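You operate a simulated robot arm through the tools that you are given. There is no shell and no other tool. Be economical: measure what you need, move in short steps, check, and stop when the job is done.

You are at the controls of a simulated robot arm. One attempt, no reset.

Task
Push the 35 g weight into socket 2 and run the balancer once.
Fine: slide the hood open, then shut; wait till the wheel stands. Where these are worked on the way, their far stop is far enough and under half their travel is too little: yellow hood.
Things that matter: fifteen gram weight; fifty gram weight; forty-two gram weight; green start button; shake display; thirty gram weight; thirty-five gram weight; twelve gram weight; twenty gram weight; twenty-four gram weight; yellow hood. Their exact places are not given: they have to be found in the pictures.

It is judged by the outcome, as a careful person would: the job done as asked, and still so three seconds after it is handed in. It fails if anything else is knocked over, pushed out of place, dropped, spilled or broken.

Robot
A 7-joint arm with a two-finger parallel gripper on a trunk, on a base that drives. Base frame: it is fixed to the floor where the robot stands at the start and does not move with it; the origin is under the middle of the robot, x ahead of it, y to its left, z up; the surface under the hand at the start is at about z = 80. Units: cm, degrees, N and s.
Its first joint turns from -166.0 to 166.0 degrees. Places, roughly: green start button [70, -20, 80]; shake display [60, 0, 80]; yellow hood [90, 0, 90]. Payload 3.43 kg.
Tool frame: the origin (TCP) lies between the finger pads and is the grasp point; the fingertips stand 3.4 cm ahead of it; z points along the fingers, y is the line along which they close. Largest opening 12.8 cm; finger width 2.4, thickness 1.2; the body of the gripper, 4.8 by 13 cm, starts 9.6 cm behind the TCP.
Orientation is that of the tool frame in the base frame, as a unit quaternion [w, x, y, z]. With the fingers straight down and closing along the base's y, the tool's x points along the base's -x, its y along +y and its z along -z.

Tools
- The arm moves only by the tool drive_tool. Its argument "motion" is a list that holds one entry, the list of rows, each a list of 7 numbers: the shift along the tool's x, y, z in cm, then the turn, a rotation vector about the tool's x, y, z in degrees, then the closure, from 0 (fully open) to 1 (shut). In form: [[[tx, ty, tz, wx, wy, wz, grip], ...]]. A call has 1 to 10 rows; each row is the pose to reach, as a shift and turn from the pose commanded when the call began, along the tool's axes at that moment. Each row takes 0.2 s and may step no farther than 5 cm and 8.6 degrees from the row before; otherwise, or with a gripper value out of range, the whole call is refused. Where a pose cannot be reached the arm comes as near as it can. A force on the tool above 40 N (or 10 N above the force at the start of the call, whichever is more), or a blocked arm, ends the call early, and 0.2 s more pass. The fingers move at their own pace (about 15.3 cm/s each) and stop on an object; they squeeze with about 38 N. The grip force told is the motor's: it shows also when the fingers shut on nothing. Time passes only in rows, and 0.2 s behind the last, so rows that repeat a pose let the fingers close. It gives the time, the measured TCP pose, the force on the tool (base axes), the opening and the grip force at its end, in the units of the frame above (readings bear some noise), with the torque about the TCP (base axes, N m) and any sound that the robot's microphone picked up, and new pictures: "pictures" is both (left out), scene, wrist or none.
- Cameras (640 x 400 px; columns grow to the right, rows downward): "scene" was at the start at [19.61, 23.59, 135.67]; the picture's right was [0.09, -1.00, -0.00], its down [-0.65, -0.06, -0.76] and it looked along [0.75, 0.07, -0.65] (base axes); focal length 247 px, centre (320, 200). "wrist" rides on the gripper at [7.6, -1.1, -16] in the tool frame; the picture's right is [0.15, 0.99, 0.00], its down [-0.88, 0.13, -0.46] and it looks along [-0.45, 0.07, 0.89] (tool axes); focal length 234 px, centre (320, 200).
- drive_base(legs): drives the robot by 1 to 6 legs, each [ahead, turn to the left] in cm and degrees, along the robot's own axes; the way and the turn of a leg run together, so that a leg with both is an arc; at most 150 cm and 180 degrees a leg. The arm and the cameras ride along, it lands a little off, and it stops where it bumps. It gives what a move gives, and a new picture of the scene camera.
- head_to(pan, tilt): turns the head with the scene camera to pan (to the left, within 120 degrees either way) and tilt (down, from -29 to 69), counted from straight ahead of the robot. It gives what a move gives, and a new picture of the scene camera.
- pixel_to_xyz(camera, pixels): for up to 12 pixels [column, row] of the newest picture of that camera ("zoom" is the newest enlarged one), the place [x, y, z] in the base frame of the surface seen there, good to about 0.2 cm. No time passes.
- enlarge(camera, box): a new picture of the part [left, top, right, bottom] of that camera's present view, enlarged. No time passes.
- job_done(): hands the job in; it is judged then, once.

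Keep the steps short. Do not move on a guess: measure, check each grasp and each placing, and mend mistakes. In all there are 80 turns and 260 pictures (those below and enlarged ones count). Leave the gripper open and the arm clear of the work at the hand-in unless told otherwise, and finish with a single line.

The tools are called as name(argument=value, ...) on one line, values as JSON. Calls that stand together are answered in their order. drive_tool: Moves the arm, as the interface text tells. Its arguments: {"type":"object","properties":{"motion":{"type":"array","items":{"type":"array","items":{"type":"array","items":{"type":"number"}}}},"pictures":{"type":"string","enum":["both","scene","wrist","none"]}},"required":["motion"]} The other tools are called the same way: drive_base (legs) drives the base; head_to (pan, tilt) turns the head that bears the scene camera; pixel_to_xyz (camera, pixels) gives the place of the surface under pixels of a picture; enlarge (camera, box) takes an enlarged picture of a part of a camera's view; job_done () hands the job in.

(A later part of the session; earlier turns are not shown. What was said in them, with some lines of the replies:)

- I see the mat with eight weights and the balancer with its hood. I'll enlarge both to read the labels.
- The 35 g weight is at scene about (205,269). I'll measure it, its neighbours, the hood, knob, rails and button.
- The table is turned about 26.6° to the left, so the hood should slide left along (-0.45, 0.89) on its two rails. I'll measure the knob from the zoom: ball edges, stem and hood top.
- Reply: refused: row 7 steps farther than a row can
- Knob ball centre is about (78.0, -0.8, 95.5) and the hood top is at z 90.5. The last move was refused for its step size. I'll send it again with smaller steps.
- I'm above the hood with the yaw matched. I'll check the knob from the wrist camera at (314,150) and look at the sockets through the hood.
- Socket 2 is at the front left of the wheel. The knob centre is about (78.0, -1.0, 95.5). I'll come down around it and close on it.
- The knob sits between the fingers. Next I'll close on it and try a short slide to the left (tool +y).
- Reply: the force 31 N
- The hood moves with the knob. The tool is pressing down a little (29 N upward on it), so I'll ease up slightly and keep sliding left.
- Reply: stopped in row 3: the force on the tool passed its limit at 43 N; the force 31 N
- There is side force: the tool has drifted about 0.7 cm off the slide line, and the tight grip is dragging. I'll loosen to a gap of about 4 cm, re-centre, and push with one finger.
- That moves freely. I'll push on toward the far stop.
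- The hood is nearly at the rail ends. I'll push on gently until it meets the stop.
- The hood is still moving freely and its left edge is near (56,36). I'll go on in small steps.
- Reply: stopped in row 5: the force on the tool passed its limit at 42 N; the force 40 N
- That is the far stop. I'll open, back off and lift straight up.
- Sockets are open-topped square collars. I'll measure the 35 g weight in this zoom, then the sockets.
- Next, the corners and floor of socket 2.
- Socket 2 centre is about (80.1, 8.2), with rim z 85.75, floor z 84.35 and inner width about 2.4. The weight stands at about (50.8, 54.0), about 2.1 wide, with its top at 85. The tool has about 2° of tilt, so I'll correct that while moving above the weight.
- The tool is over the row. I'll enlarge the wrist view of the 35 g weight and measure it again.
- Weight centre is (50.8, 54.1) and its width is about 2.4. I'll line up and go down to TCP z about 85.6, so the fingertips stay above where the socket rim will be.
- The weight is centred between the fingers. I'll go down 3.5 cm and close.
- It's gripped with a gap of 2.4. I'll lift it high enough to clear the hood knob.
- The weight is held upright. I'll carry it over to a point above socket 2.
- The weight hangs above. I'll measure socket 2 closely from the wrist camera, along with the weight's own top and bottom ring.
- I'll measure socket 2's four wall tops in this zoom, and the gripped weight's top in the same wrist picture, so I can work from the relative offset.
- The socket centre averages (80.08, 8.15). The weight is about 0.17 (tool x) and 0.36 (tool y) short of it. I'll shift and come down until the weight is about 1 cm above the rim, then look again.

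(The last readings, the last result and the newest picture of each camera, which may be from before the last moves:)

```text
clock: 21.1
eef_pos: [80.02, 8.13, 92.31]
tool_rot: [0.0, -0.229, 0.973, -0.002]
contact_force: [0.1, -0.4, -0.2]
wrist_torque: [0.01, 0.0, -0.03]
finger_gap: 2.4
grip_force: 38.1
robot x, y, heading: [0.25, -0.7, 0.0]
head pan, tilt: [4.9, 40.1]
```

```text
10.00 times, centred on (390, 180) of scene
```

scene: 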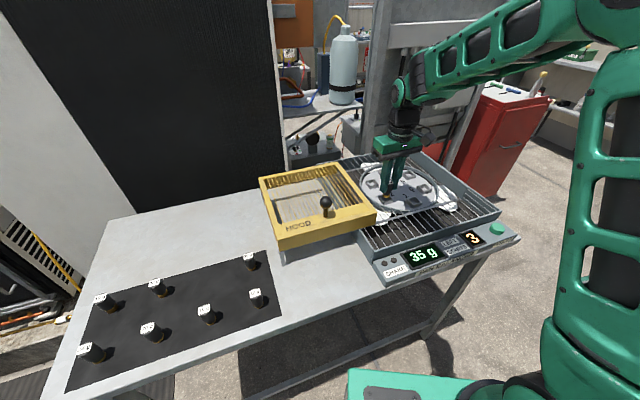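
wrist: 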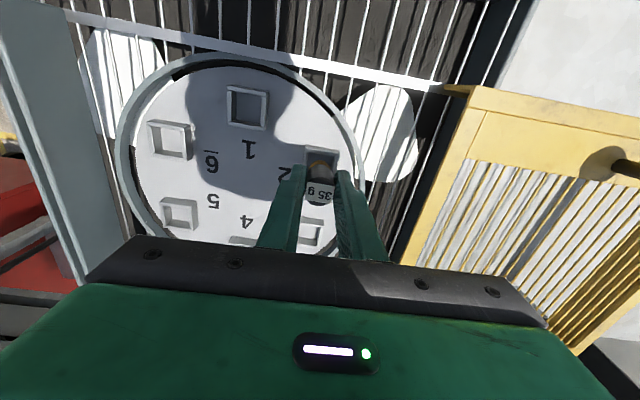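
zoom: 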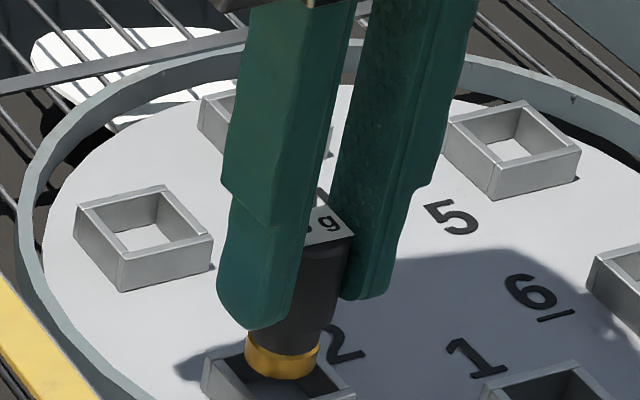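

The ring lies centred over the socket: both work out near tool (-0.09, 0.09), agreeing within 0.02 cm. I'll lower in small steps.

drive_tool(motion=[[[0, 0, 0.6, 0, 0, 0, 0.95], [0, 0, 1.1, 0, 0, 0, 0.95], [0, 0, 1.5, 0, 0, 0, 0.95], [0, 0, 1.9, 0, 0, 0, 0.95], [0, 0, 2.2, 0, 0, 0, 0.95]]])

enlarge(camera="wrist", box=[272, 135, 368, 195])

enlarge(camera="scene", box=[358, 170, 422, 210])

```text
clock: 22.3
eef_pos: [80.04, 8.01, 90.21]
tool_rot: [0.002, -0.231, 0.973, -0.002]
contact_force: [0.0, -1.3, 22.1]
wrist_torque: [-0.17, 0.04, 0.02]
finger_gap: 2.41
grip_force: 38.2
robot x, y, heading: [0.04, -0.92, 0.1]
head pan, tilt: [4.9, 40.1]
```

scene: 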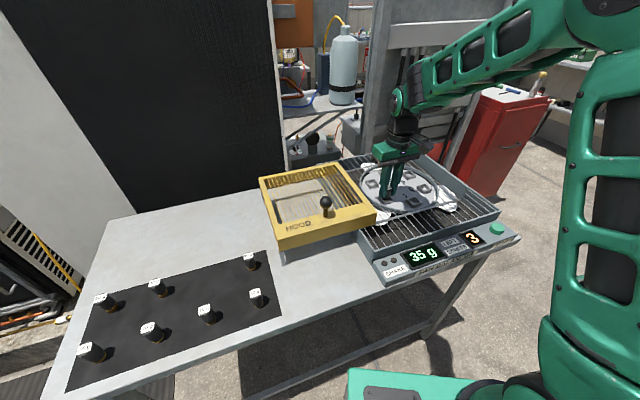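
wrist: 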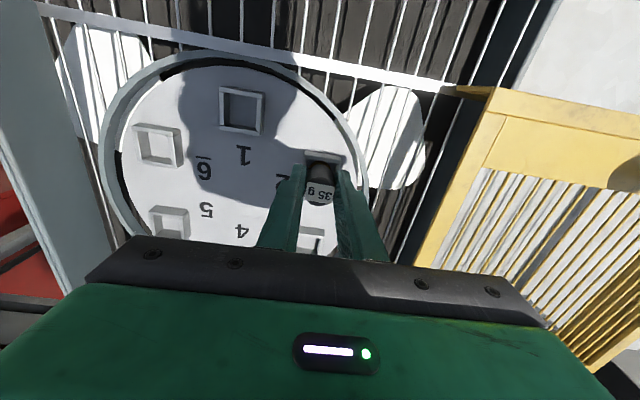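

```text
6.67 times, centred on (320, 165) of wrist
```

zoom: 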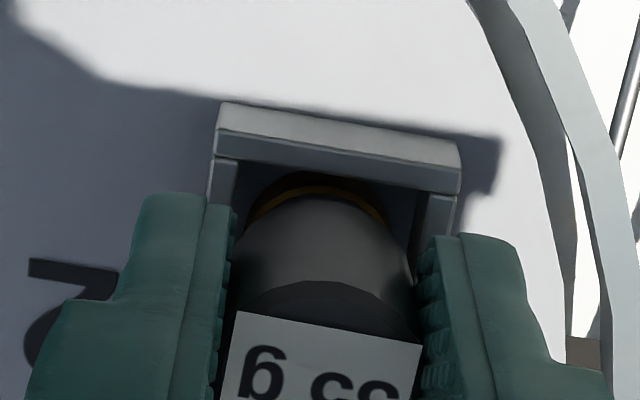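

```text
10.00 times, centred on (390, 190) of scene
```

zoom: 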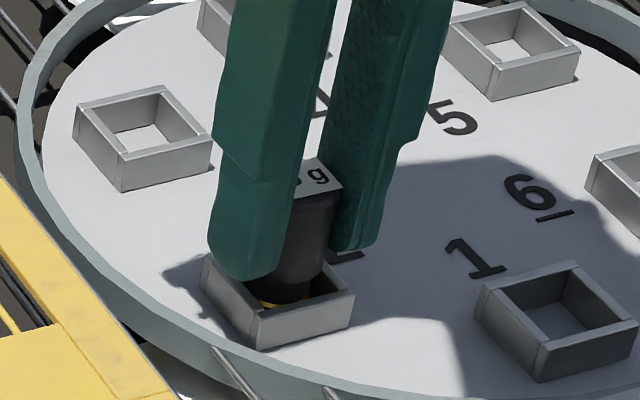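

The weight is inside the collar and resists with 22 N. It looks slightly above the floor, so I'll push a bit further, watching the force.

drive_tool(motion=[[[0, 0, 0.2, 0, 0, 0, 0.95], [0, 0, 0.4, 0, 0, 0, 0.95], [0, 0, 0.55, 0, 0, 0, 0.95]]])

enlarge(camera="scene", box=[358, 170, 422, 210])

```text
clock: 23.1
eef_pos: [79.92, 8.14, 89.49]
tool_rot: [0.003, -0.23, 0.973, -0.002]
contact_force: [2.3, -1.4, 35.8]
wrist_torque: [0.06, -0.25, 0.07]
finger_gap: 2.43
grip_force: 37.4
robot x, y, heading: [0.59, -0.59, -0.2]
head pan, tilt: [4.9, 40.1]
```

scene: 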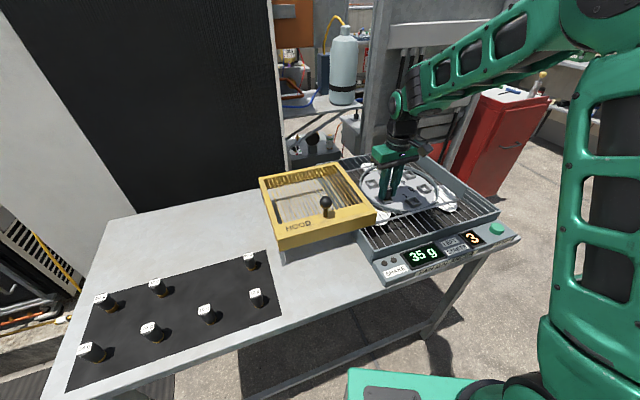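
wrist: 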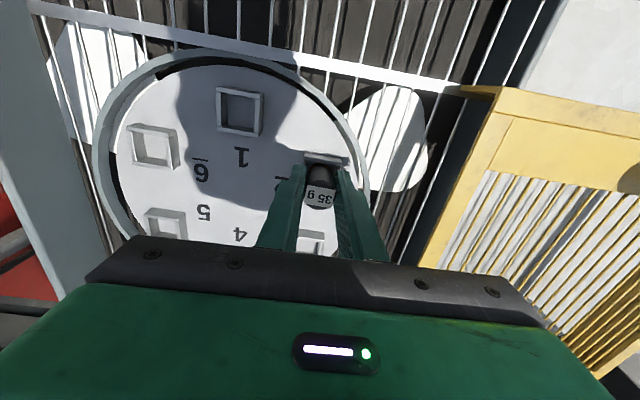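

```text
10.00 times, centred on (390, 190) of scene
```

zoom: 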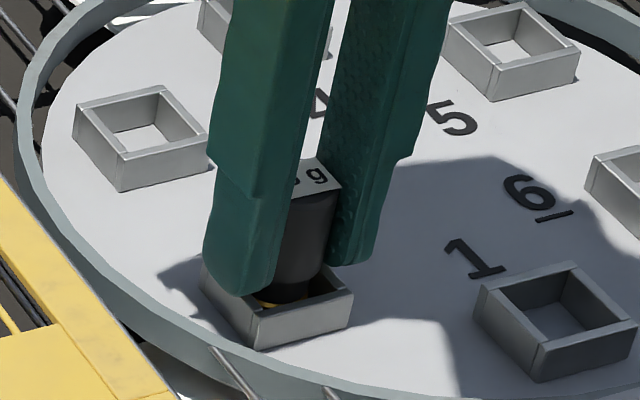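

The fingers moved down but the weight's label did not, so it may already sit on the floor. I'll measure the label's height.

pixel_to_xyz(camera="zoom", pixels=[[318, 176], [326, 182], [312, 172], [420, 120], [230, 280], [300, 320]])

pixel_to_xyz(camera="wrist", pixels=[[320, 194], [312, 193], [328, 197], [320, 204]])

enlarge(camera="wrist", box=[272, 145, 368, 205])

```text
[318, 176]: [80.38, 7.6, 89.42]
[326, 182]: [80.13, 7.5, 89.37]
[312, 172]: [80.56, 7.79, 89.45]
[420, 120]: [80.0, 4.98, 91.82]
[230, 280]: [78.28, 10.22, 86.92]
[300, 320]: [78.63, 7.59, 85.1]
```

```text
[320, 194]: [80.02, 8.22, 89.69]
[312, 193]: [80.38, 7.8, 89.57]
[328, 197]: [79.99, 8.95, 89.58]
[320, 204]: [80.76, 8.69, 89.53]
```

```text
6.67 times, centred on (320, 175) of wrist
```

zoom: 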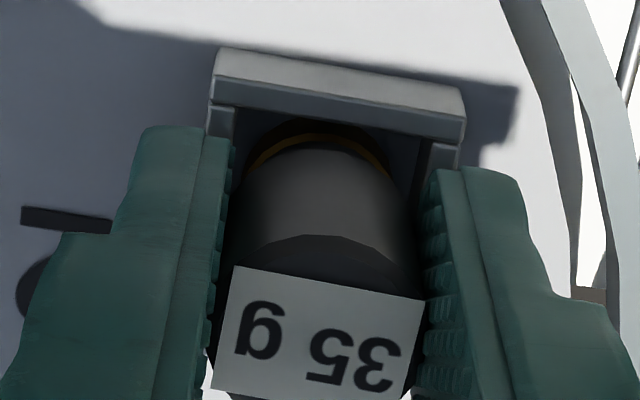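

The label is at z about 89.5, so the weight's bottom is at about 84.6, on the floor. I'll open partly and rise straight up.

drive_tool(motion=[[[0, 0, -0.2, 0, 0, 0, 0.75], [0, 0, -0.2, 0, 0, 0, 0.55], [0, 0, -2, 0, 0, 0, 0.5], [0, 0, -5, 0, 0, 0, 0.5], [0, 0, -8, 0, 0, 0, 0.5]]])

enlarge(camera="scene", box=[358, 170, 422, 210])

enlarge(camera="wrist", box=[272, 125, 368, 185])

```text
clock: 24.3
eef_pos: [79.94, 8.03, 97.62]
tool_rot: [0.0, -0.231, 0.973, -0.002]
contact_force: [0.8, -0.7, -0.7]
wrist_torque: [0.01, 0.0, -0.02]
finger_gap: 6.4
grip_force: 0.0
robot x, y, heading: [0.42, -0.66, 0.1]
head pan, tilt: [4.9, 40.1]
```

scene: 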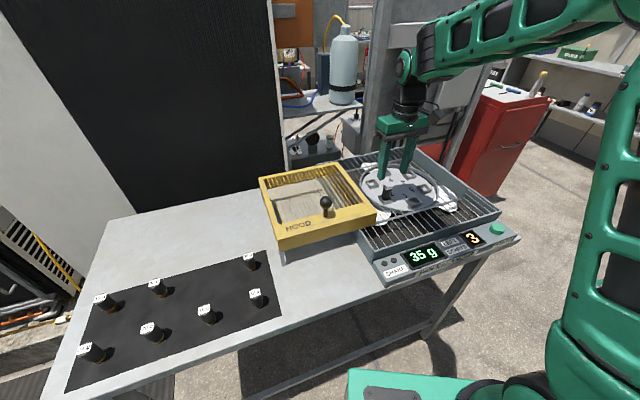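
wrist: 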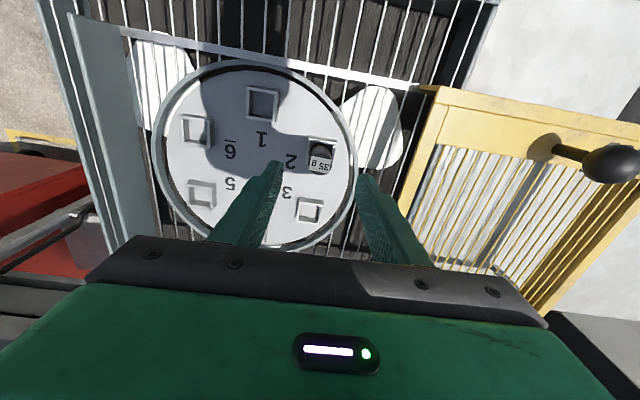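

```text
10.00 times, centred on (390, 190) of scene
```

zoom: 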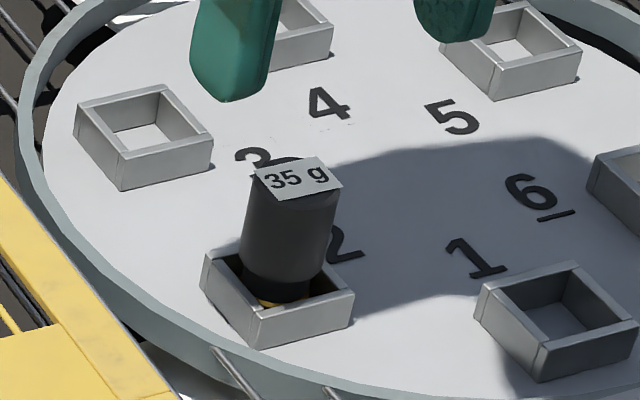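

```text
6.67 times, centred on (320, 155) of wrist
```

zoom: 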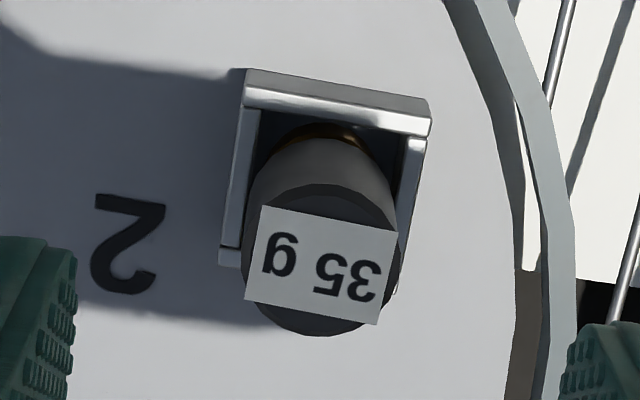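

pixel_to_xyz(camera="zoom", pixels=[[275, 215], [380, 235], [335, 330], [330, 270], [270, 260], [320, 320], [300, 80], [410, 260], [325, 150], [337, 120]])

pixel_to_xyz(camera="scene", pixels=[[387, 188], [389, 189], [386, 195], [387, 199], [373, 184], [230, 290]])

```text
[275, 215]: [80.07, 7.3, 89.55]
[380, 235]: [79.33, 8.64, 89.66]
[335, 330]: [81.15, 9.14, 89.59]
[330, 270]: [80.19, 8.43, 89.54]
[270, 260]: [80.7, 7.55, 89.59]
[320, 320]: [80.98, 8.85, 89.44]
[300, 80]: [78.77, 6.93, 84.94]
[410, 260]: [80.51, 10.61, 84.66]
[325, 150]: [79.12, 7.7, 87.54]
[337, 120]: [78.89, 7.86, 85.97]
```

```text
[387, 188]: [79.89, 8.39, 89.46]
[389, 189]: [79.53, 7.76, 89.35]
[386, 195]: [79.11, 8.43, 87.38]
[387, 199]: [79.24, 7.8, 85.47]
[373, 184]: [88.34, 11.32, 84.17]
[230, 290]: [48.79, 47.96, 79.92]
```

The label is level at about 89.5, with the disc at 84.5 and the weight 4.95 tall, so it is seated upright in socket 2. Next, shut the hood. I'll raise the arm and measure the knob near scene (325,202).

drive_tool(motion=[[[0, 0, -4, 0, 0, 0, 0.3], [0, 0, -8, 0, 0, 0, 0], [0, 4.5, -8, 0, 0, 0, 0], [0, 9, -8, 0, 0, 0, 0], [0, 13.5, -8, 0, 0, 0, 0]]])

enlarge(camera="wrist", box=[320, 100, 480, 200])

```text
clock: 25.5
eef_pos: [74.07, 19.98, 105.53]
tool_rot: [0.0, -0.229, 0.973, -0.002]
contact_force: [0.7, 0.8, -1.6]
wrist_torque: [0.03, 0.04, 0.0]
finger_gap: 12.79
grip_force: 0.0
robot x, y, heading: [0.48, -0.33, 0.2]
head pan, tilt: [4.9, 40.1]
```

scene: 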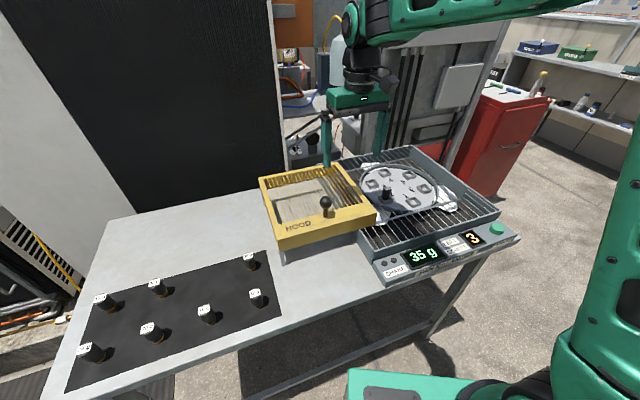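
wrist: 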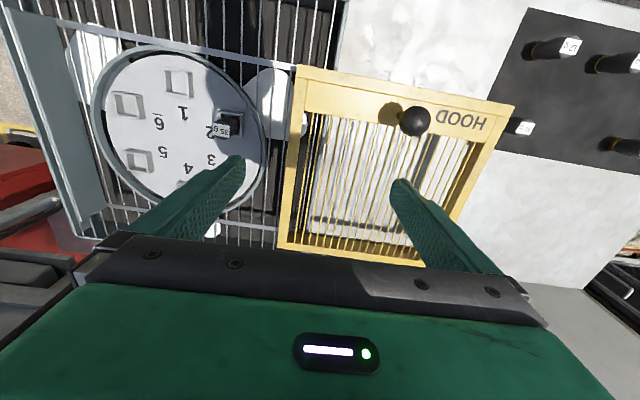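

```text
4.00 times, centred on (400, 150) of wrist
```

zoom: 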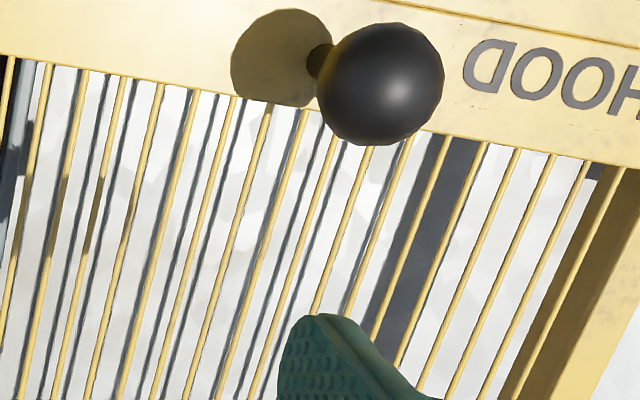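

Before closing I must check that the hood's leading (right) edge clears the weight, whose top is at 89.5. I'll zoom in on that edge.

enlarge(camera="wrist", box=[200, 60, 360, 160])

enlarge(camera="scene", box=[300, 160, 412, 230])

```text
4.00 times, centred on (280, 110) of wrist
```

zoom: 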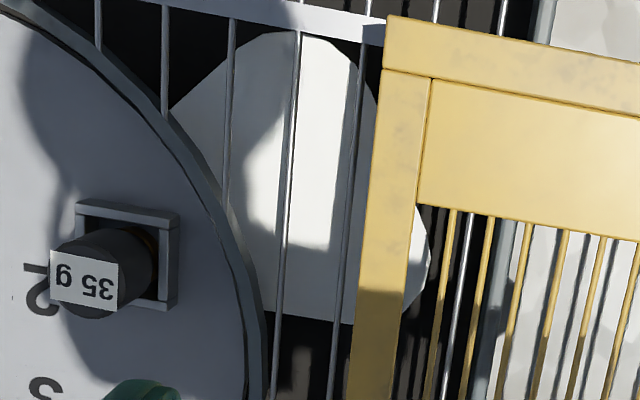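

```text
5.71 times, centred on (356, 195) of scene
```

zoom: 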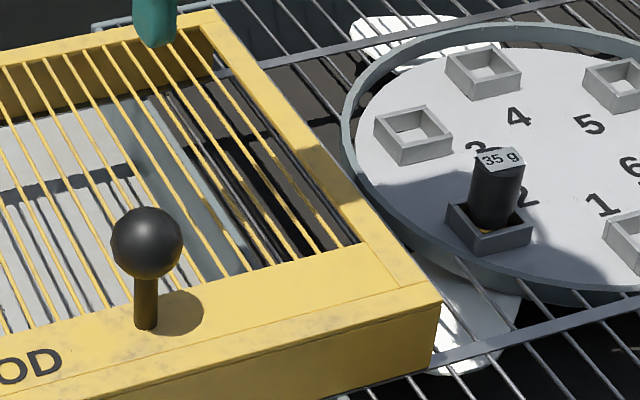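

pixel_to_xyz(camera="zoom", pixels=[[300, 150], [290, 145], [280, 145], [265, 145], [250, 145], [310, 150], [330, 152], [385, 250], [435, 340], [425, 368], [250, 340], [240, 385]])

enlarge(camera="scene", box=[336, 160, 376, 185])

```text
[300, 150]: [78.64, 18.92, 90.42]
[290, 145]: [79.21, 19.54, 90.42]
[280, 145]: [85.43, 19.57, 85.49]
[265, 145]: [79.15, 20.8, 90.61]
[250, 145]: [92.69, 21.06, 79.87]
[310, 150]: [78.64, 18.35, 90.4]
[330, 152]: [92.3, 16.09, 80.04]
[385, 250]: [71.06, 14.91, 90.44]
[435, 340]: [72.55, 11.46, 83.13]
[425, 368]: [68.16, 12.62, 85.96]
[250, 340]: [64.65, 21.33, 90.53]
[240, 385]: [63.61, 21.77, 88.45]
```

```text
16.00 times, centred on (356, 172) of scene
```

zoom: 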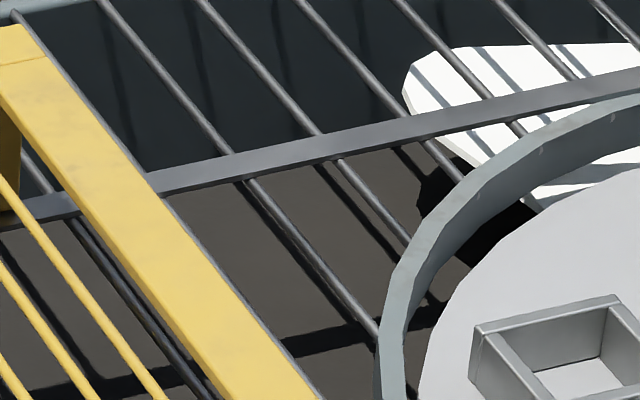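

The hood's right end has only a thin top bar and no wall below it, so it should pass over the weight. I'll measure the knob at wrist (415,121).

pixel_to_xyz(camera="wrist", pixels=[[415, 121], [404, 121], [427, 121], [415, 110], [415, 132]])

pixel_to_xyz(camera="scene", pixels=[[325, 202], [321, 202], [329, 202]])

```text
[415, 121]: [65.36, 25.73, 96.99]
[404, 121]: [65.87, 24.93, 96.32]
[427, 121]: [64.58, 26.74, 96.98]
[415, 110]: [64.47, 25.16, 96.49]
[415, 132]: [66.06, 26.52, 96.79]
```

```text
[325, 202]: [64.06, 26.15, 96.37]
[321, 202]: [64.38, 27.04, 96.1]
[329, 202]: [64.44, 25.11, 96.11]
```

The knob is at about (64.8, 26.0). I'll move over it, come down and close loosely.

drive_tool(motion=[[[1.9, 3.2, 0, 0, 0, 0, 0.2], [3.7, 6.4, 0, 0, 0, 0, 0.3], [5.5, 9.5, 0, 0, 0, 0, 0.4], [5.5, 9.5, 4, 0, 0, 0, 0.4], [5.5, 9.5, 8, 0, 0, 0, 0.4], [5.5, 9.5, 9.4, 0, 0, 0, 0.4], [5.5, 9.5, 9.4, 0, 0, 0, 0.66], [5.5, 9.5, 9.4, 0, 0, 0, 0.66]]])

```text
clock: 27.3
eef_pos: [64.75, 26.26, 95.94]
tool_rot: [0.001, -0.23, 0.973, -0.002]
contact_force: [-0.3, -0.3, 0.9]
wrist_torque: [-0.02, 0.03, 0.0]
finger_gap: 4.36
grip_force: 0.1
robot x, y, heading: [0.16, -0.82, 0.3]
head pan, tilt: [4.9, 40.1]
```

scene: 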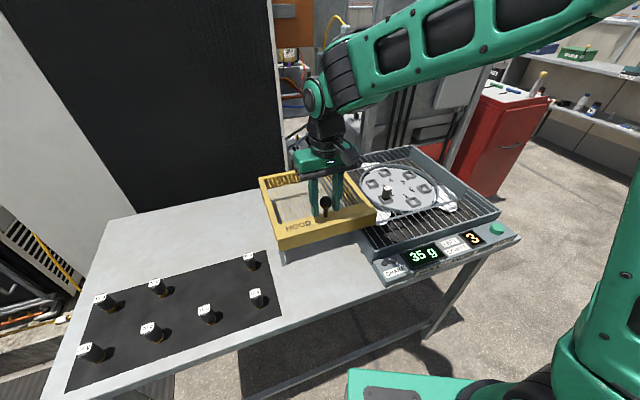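
wrist: 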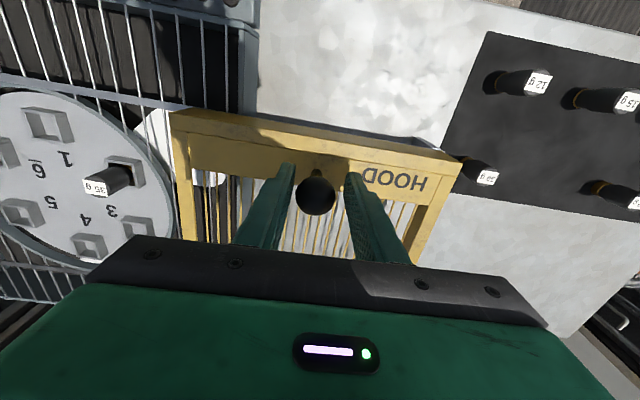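

The knob is between the fingers. I'll push right (tool -y) 9 cm, which stops just short of the weight, and look there.

drive_tool(motion=[[[0, -1.5, 0, 0, 0, 0, 0.66], [0, -3, 0, 0, 0, 0, 0.66], [0, -4.5, 0, 0, 0, 0, 0.66], [0, -6, 0, 0, 0, 0, 0.66], [0, -7.5, 0, 0, 0, 0, 0.66], [0, -9, 0, 0, 0, 0, 0.66]]])

enlarge(camera="scene", box=[336, 160, 432, 220])

enlarge(camera="wrist", box=[80, 80, 240, 180])

```text
clock: 28.7
eef_pos: [68.72, 18.1, 96.09]
tool_rot: [0.001, -0.23, 0.973, -0.003]
contact_force: [0.5, 0.4, 0.4]
wrist_torque: [0.0, 0.03, 0.02]
finger_gap: 4.37
grip_force: 0.1
robot x, y, heading: [0.47, -0.69, 0.2]
head pan, tilt: [4.9, 40.1]
```

scene: 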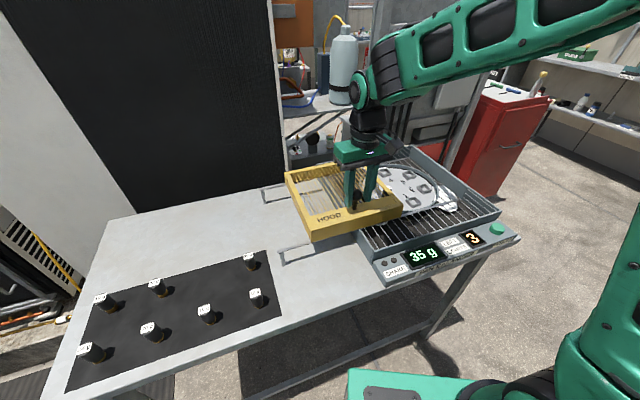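
wrist: 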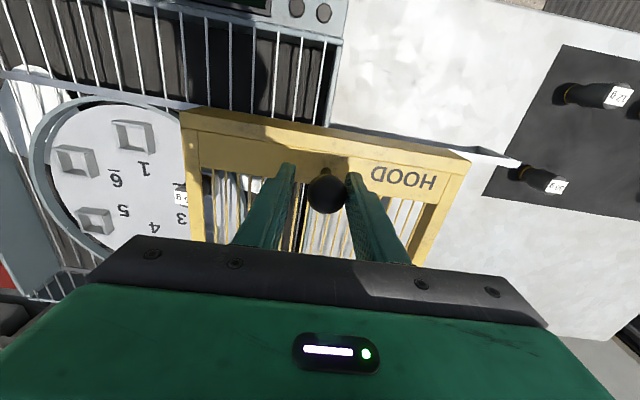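

```text
6.67 times, centred on (384, 190) of scene
```

zoom: 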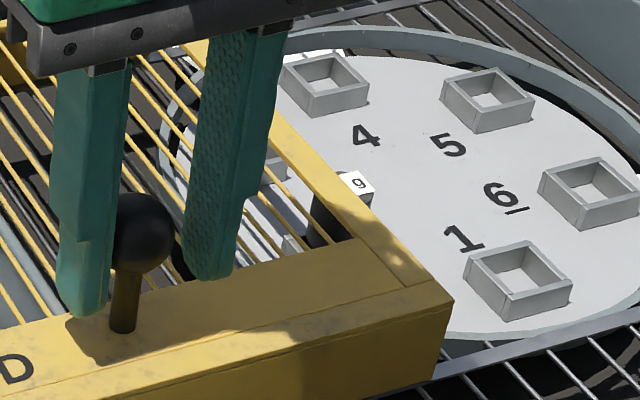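

```text
4.00 times, centred on (160, 130) of wrist
```

zoom: 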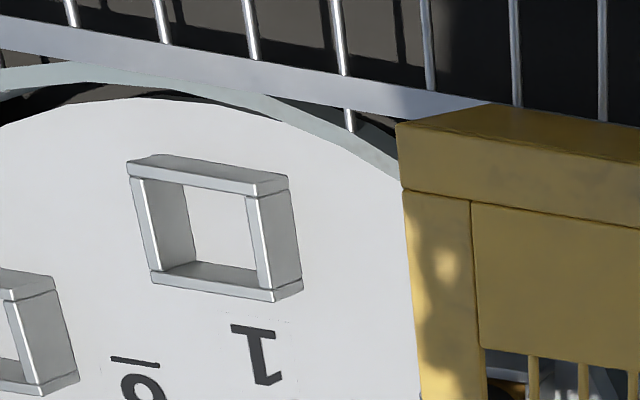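

The bar is now reaching the weight. I'll creep on slowly and check that the weight stays put.

drive_tool(motion=[[[0, -0.5, 0, 0, 0, 0, 0.66], [0, -1, 0, 0, 0, 0, 0.66], [0, -1.4, 0, 0, 0, 0, 0.66]]], pictures="scene")

enlarge(camera="scene", box=[352, 170, 416, 210])

```text
clock: 29.5
eef_pos: [69.31, 16.97, 96.11]
tool_rot: [0.001, -0.23, 0.973, -0.002]
contact_force: [-0.3, 0.8, -0.3]
wrist_torque: [-0.01, -0.02, 0.04]
finger_gap: 4.45
grip_force: 0.3
robot x, y, heading: [-0.1, -0.85, -0.3]
head pan, tilt: [4.9, 40.1]
```

scene: 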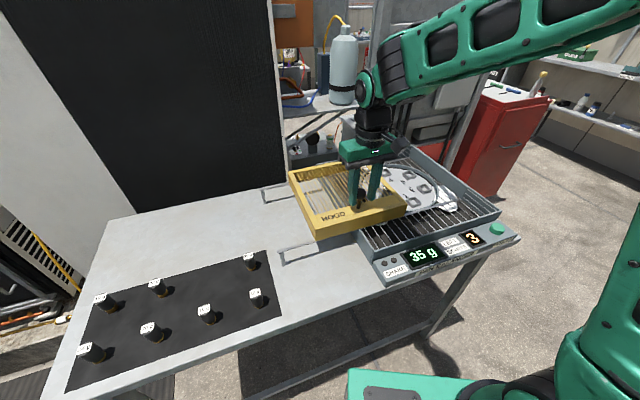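

```text
10.00 times, centred on (384, 190) of scene
```

zoom: 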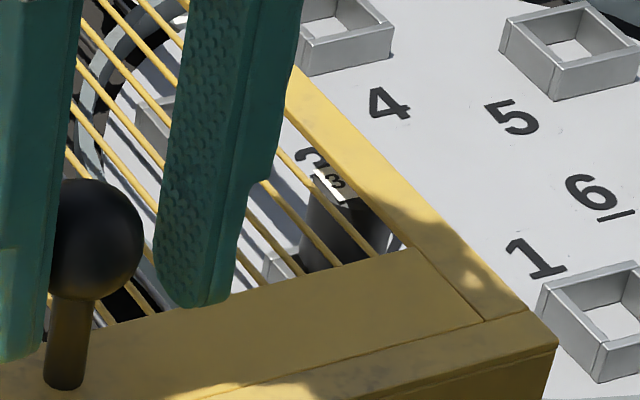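

The bar passed over the weight without force and the weight is unmoved. I'll keep closing.

drive_tool(motion=[[[0, -1.5, 0, 0, 0, 0, 0.66], [0, -3, 0, 0, 0, 0, 0.66], [0, -4.5, 0, 0, 0, 0, 0.66], [0, -6, 0, 0, 0, 0, 0.66], [0, -7.5, 0, 0, 0, 0, 0.66], [0, -9, 0, 0, 0, 0, 0.66], [0, -10.5, 0, 0, 0, 0, 0.66], [0, -12, 0, 0, 0, 0, 0.66], [0, -13.5, 0, 0, 0, 0, 0.66], [0, -15, 0, 0, 0, 0, 0.66]]])

```text
clock: 31.7
eef_pos: [76.06, 3.53, 96.29]
tool_rot: [0.0, -0.229, 0.973, -0.002]
contact_force: [0.4, 0.3, 0.0]
wrist_torque: [0.0, 0.0, -0.01]
finger_gap: 4.37
grip_force: 0.1
robot x, y, heading: [0.2, -0.43, 0.2]
head pan, tilt: [4.9, 40.1]
```

scene: 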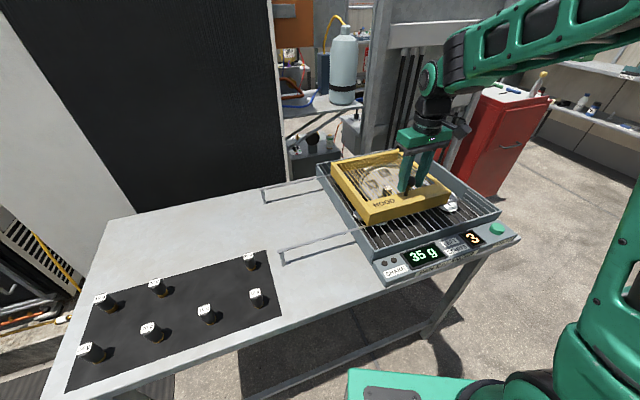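
wrist: 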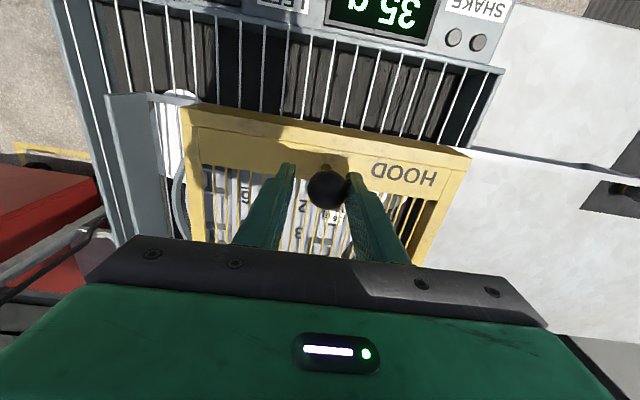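

Nearly shut. I'll push the last few centimetres in small steps until it meets the stop.

drive_tool(motion=[[[0, -1, 0, 0, 0, 0, 0.66], [0, -2, 0, 0, 0, 0, 0.66], [0, -3, 0, 0, 0, 0, 0.66], [0, -4, 0, 0, 0, 0, 0.66], [0, -4.6, 0, 0, 0, 0, 0.66], [0, -5.2, 0, 0, 0, 0, 0.66], [0, -5.8, 0, 0, 0, 0, 0.66], [0, -6.4, 0, 0, 0, 0, 0.66], [0, -7, 0, 0, 0, 0, 0.66]]])

```text
clock: 33.7
eef_pos: [79.04, -2.39, 96.14]
tool_rot: [-0.001, -0.234, 0.972, 0.0]
contact_force: [-22.8, 30.3, -4.6]
wrist_torque: [-0.01, 0.27, 0.08]
finger_gap: 6.51
grip_force: 19.1
robot x, y, heading: [0.06, -0.52, 0.1]
head pan, tilt: [4.9, 40.1]
```

scene: 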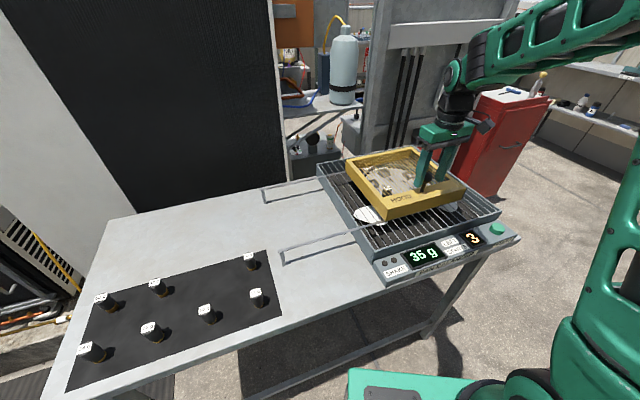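
wrist: 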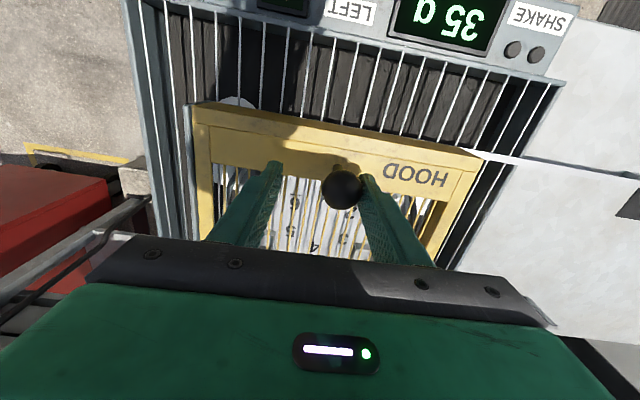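

The hood is at its shut stop (38 N). I'll open, back off and lift, then go toward the start button.

drive_tool(motion=[[[0, 1.0, 0, 0, 0, 0, 0.5], [0, 1.0, 0, 0, 0, 0, 0.3], [0, 1.0, -3, 0, 0, 0, 0.3], [0, 1.0, -7, 0, 0, 0, 0.3], [0, 1.0, -10, 0, 0, 0, 0.3]]])

enlarge(camera="scene", box=[340, 140, 516, 250])

pixel_to_xyz(camera="scene", pixels=[[497, 226], [491, 228], [503, 228], [497, 231], [497, 236], [426, 178], [388, 216], [510, 236], [508, 226]])

```text
clock: 34.9
eef_pos: [79.07, -1.82, 106.15]
tool_rot: [0.0, -0.23, 0.973, -0.002]
contact_force: [-0.2, 0.7, -1.0]
wrist_torque: [0.0, -0.01, -0.01]
finger_gap: 8.95
grip_force: 0.0
robot x, y, heading: [0.22, -0.77, 0.0]
head pan, tilt: [4.9, 40.1]
```

scene: 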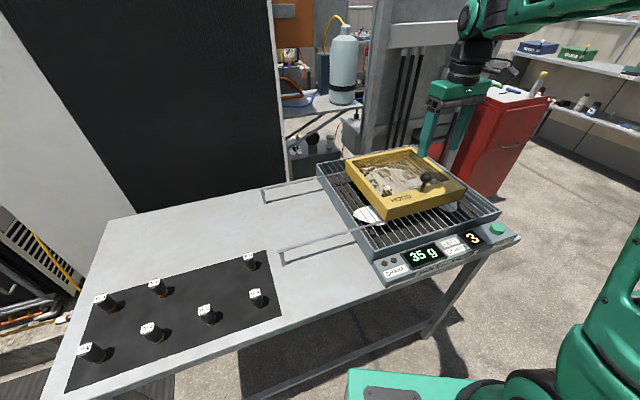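
wrist: 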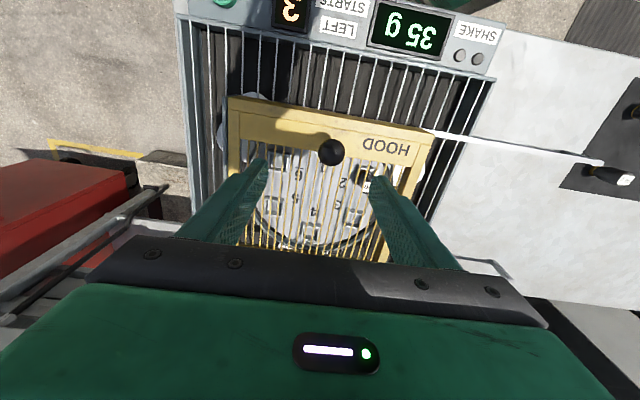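

```text
3.64 times, centred on (428, 195) of scene
```

zoom: 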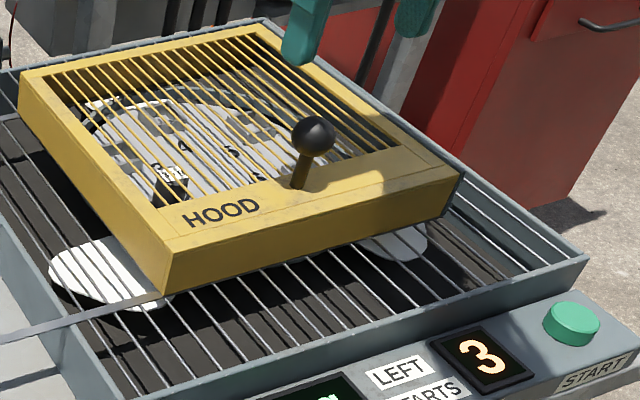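

```text
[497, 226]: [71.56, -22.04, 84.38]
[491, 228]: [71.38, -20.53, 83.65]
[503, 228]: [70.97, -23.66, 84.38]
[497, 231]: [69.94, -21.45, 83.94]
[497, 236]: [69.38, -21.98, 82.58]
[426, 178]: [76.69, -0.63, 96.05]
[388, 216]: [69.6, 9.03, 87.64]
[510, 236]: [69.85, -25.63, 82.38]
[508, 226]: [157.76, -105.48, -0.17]
```

The hood is shut again, with its corner back at (69.6, 9.0). The button's top is at about (71.0, -22.0, 84.3). I'll move above it with closed fingers.

drive_tool(motion=[[[3.2, -2.9, 0, 0, 0, 0, 0.5], [6.4, -5.8, 0, 0, 0, 0, 0.7], [9.6, -8.7, 0, 0, 0, 0, 0.9], [12.9, -11.6, 0, 0, 0, 0, 1], [16.2, -14.4, 0, 0, 0, 0, 1], [16.2, -14.4, 4, 0, 0, 0, 1], [16.2, -14.4, 8, 0, 0, 0, 1], [16.2, -14.4, 10, 0, 0, 0, 1]]])

enlarge(camera="wrist", box=[256, 120, 384, 200])

enlarge(camera="scene", box=[440, 180, 536, 240])

```text
clock: 36.7
eef_pos: [70.61, -22.0, 96.02]
tool_rot: [0.0, -0.23, 0.973, -0.001]
contact_force: [-0.8, -0.1, 0.0]
wrist_torque: [-0.02, -0.03, 0.01]
finger_gap: 0.0
grip_force: 33.5
robot x, y, heading: [0.29, -0.83, -0.0]
head pan, tilt: [4.9, 40.1]
```

scene: 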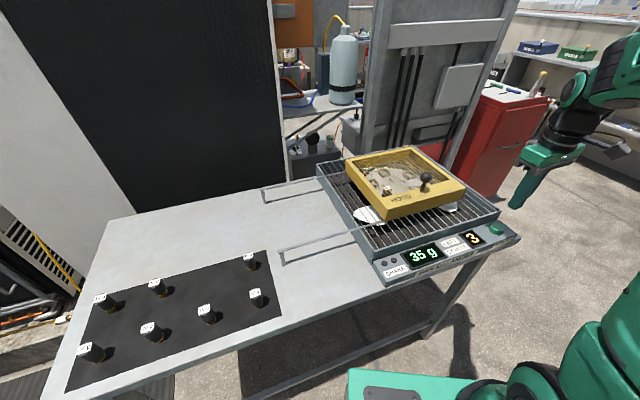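
wrist: 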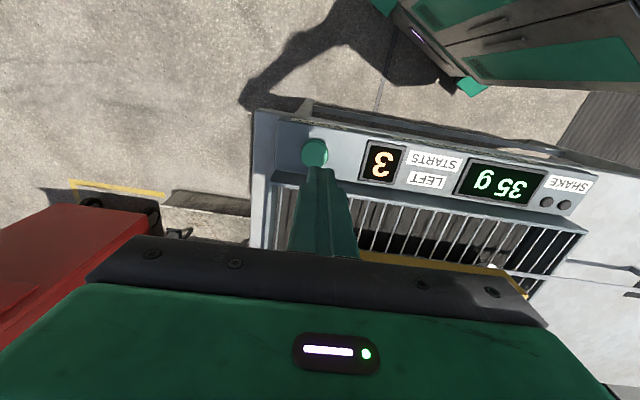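

```text
5.00 times, centred on (320, 160) of wrist
```

zoom: 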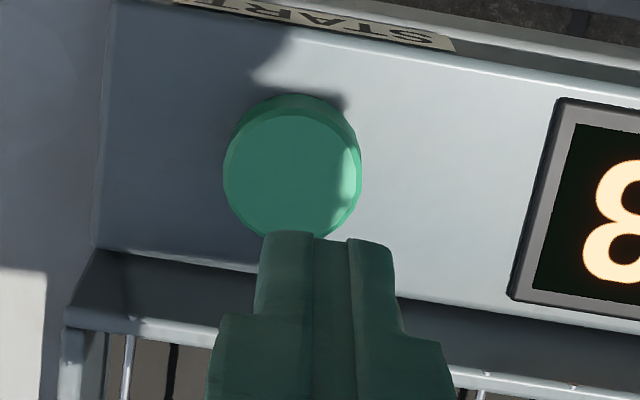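

```text
6.67 times, centred on (488, 210) of scene
```

zoom: 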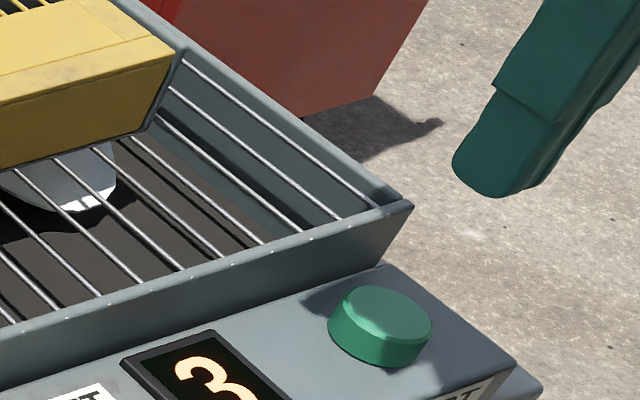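

pixel_to_xyz(camera="wrist", pixels=[[314.4, 155], [303, 154], [326, 157], [316, 144], [313, 165], [345, 150]])

```text
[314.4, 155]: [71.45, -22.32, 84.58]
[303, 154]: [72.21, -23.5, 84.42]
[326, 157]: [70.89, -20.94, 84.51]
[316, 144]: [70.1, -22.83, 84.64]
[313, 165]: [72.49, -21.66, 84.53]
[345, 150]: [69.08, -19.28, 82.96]
```

The button centre is (71.4, -22.25), top at 84.5. I'll shift by (-0.6, -0.58), then go down to just above it and press in small steps.

drive_tool(motion=[[[-0.6, -0.58, 4, 0, 0, 0, 1], [-0.6, -0.58, 7, 0, 0, 0, 1], [-0.6, -0.58, 7.8, 0, 0, 0, 1], [-0.6, -0.58, 8.2, 0, 0, 0, 1], [-0.6, -0.58, 8.6, 0, 0, 0, 1], [-0.6, -0.58, 9.0, 0, 0, 0, 1]]])

```text
clock: 38.1
eef_pos: [71.62, -22.27, 87.23]
tool_rot: [0.001, -0.229, 0.973, -0.001]
contact_force: [-1.5, 0.2, 3.1]
wrist_torque: [0.03, 0.03, 0.01]
finger_gap: 0.0
grip_force: 32.7
robot x, y, heading: [0.4, -0.76, 0.1]
head pan, tilt: [4.9, 40.1]
heard: click
```

scene: 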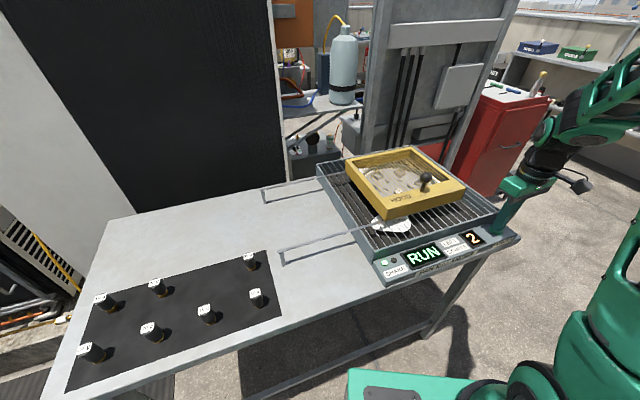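
wrist: 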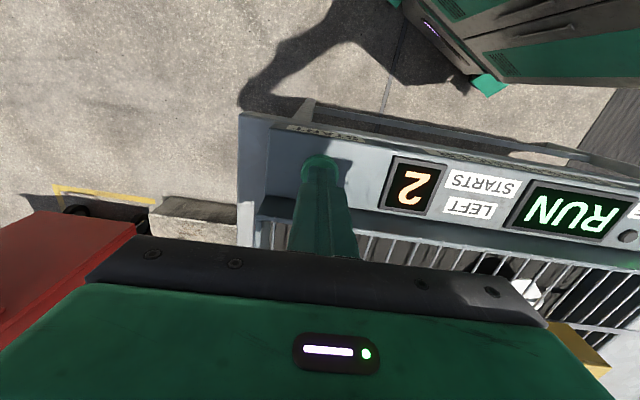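

The button clicked. The display shows RUN with 2 starts left. I'll lift off straight away and wait.

drive_tool(motion=[[[0, 0, -3, 0, 0, 0, 1], [0, 0, -7, 0, 0, 0, 1], [0, 0, -11, 0, 0, 0, 1], [0, 0, -15, 0, 0, 0, 0.5], [0, 0, -18, 0, 0, 0, 0], [0, 0, -18, 0, 0, 0, 0], [0, 0, -18, 0, 0, 0, 0], [0, 0, -18, 0, 0, 0, 0], [0, 0, -18, 0, 0, 0, 0], [0, 0, -18, 0, 0, 0, 0]]], pictures="scene")

enlarge(camera="scene", box=[340, 140, 532, 290])

```text
clock: 40.3
eef_pos: [71.6, -22.08, 105.18]
tool_rot: [0.0, -0.23, 0.973, -0.003]
contact_force: [-1.1, 0.3, 0.6]
wrist_torque: [0.0, -0.02, -0.01]
finger_gap: 12.81
grip_force: 0.0
robot x, y, heading: [0.33, -0.56, -0.2]
head pan, tilt: [4.9, 40.1]
```

scene: 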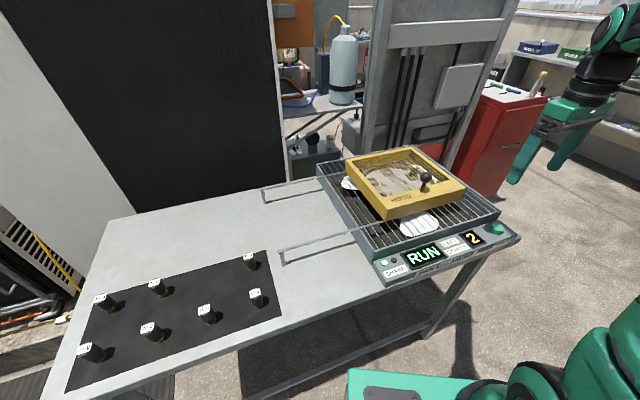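

```text
2.67 times, centred on (436, 215) of scene
```

zoom: 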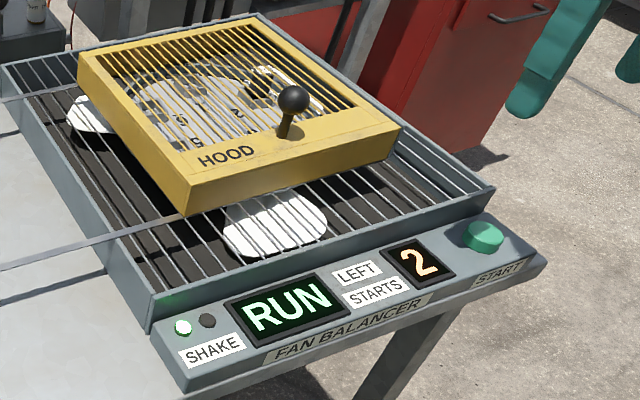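

The wheel is turning. I'll wait.

drive_tool(motion=[[[0, 0, 0, 0, 0, 0, 0], [0, 0, 0, 0, 0, 0, 0], [0, 0, 0, 0, 0, 0, 0], [0, 0, 0, 0, 0, 0, 0], [0, 0, 0, 0, 0, 0, 0], [0, 0, 0, 0, 0, 0, 0], [0, 0, 0, 0, 0, 0, 0], [0, 0, 0, 0, 0, 0, 0], [0, 0, 0, 0, 0, 0, 0], [0, 0, 0, 0, 0, 0, 0]]], pictures="none")

drive_tool(motion=[[[0, 0, 0, 0, 0, 0, 0], [0, 0, 0, 0, 0, 0, 0], [0, 0, 0, 0, 0, 0, 0], [0, 0, 0, 0, 0, 0, 0], [0, 0, 0, 0, 0, 0, 0], [0, 0, 0, 0, 0, 0, 0], [0, 0, 0, 0, 0, 0, 0], [0, 0, 0, 0, 0, 0, 0], [0, 0, 0, 0, 0, 0, 0], [0, 0, 0, 0, 0, 0, 0]]], pictures="scene")

enlarge(camera="scene", box=[340, 140, 532, 290])

```text
clock: 42.5
eef_pos: [71.65, -22.08, 105.2]
tool_rot: [0.0, -0.23, 0.973, -0.002]
contact_force: [-0.7, 0.4, -0.1]
wrist_torque: [0.01, 0.04, -0.03]
finger_gap: 12.81
grip_force: 0.0
robot x, y, heading: [0.74, -0.48, 0.1]
head pan, tilt: [4.9, 40.1]
```

```text
clock: 44.7
eef_pos: [71.6, -21.96, 105.2]
tool_rot: [0.0, -0.23, 0.973, -0.002]
contact_force: [0.0, 0.2, -0.3]
wrist_torque: [0.0, 0.0, 0.03]
finger_gap: 12.83
grip_force: 0.1
robot x, y, heading: [0.43, -0.33, -0.0]
head pan, tilt: [4.9, 40.1]
```

scene: 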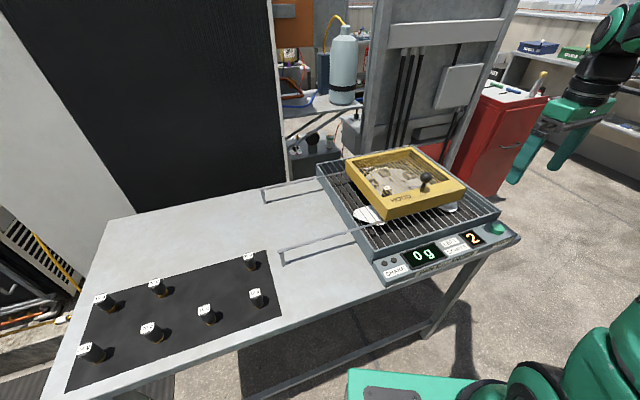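

```text
2.67 times, centred on (436, 215) of scene
```

zoom: 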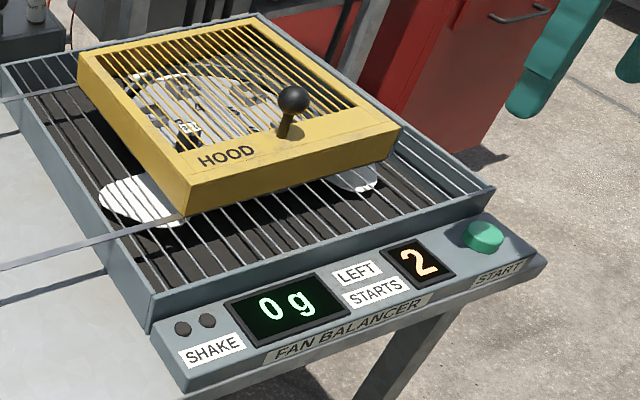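

The display reads 0 g, the lamps are off and the wheel is back in its first position. One more look will confirm that nothing is moving.

drive_tool(motion=[[[0, 0, 0, 0, 0, 0, 0], [0, 0, 0, 0, 0, 0, 0], [0, 0, 0, 0, 0, 0, 0], [0, 0, 0, 0, 0, 0, 0], [0, 0, 0, 0, 0, 0, 0]]], pictures="scene")

enlarge(camera="scene", box=[340, 140, 468, 220])

```text
clock: 45.9
eef_pos: [71.67, -22.1, 105.17]
tool_rot: [0.0, -0.23, 0.973, -0.002]
contact_force: [0.3, -0.3, 0.4]
wrist_torque: [-0.02, 0.03, -0.02]
finger_gap: 12.82
grip_force: 0.0
robot x, y, heading: [0.47, -0.7, 0.1]
head pan, tilt: [4.9, 40.1]
```

scene: 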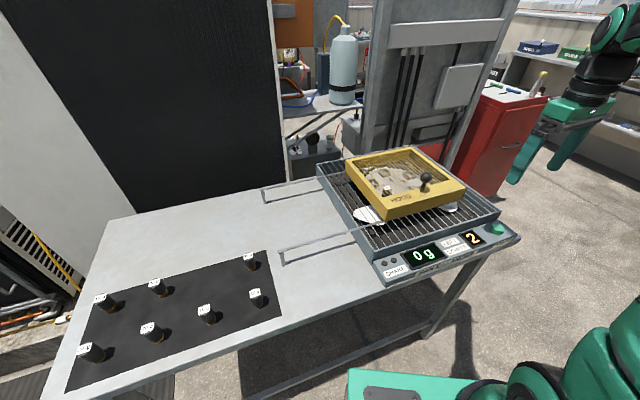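

```text
5.00 times, centred on (404, 180) of scene
```

zoom: 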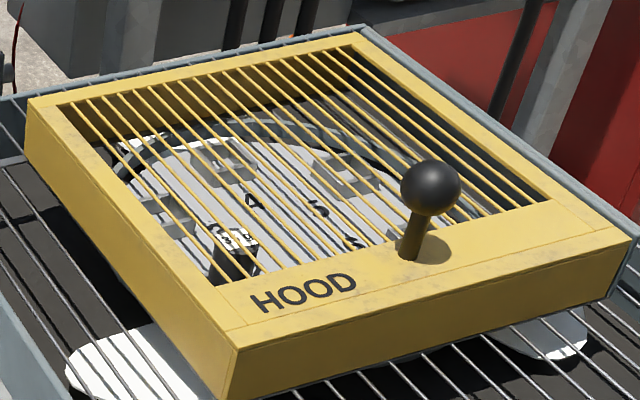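

The wheel stands still, the weight is upright in socket 2 and the hood is shut. The gripper is open and clear, so I'm handing in.

job_done()

```text
The job is handed in.
```

The 35 g weight is in socket 2, the hood was opened to its far stop and shut again, and one run brought the shake display to 0 g with the wheel standing still.
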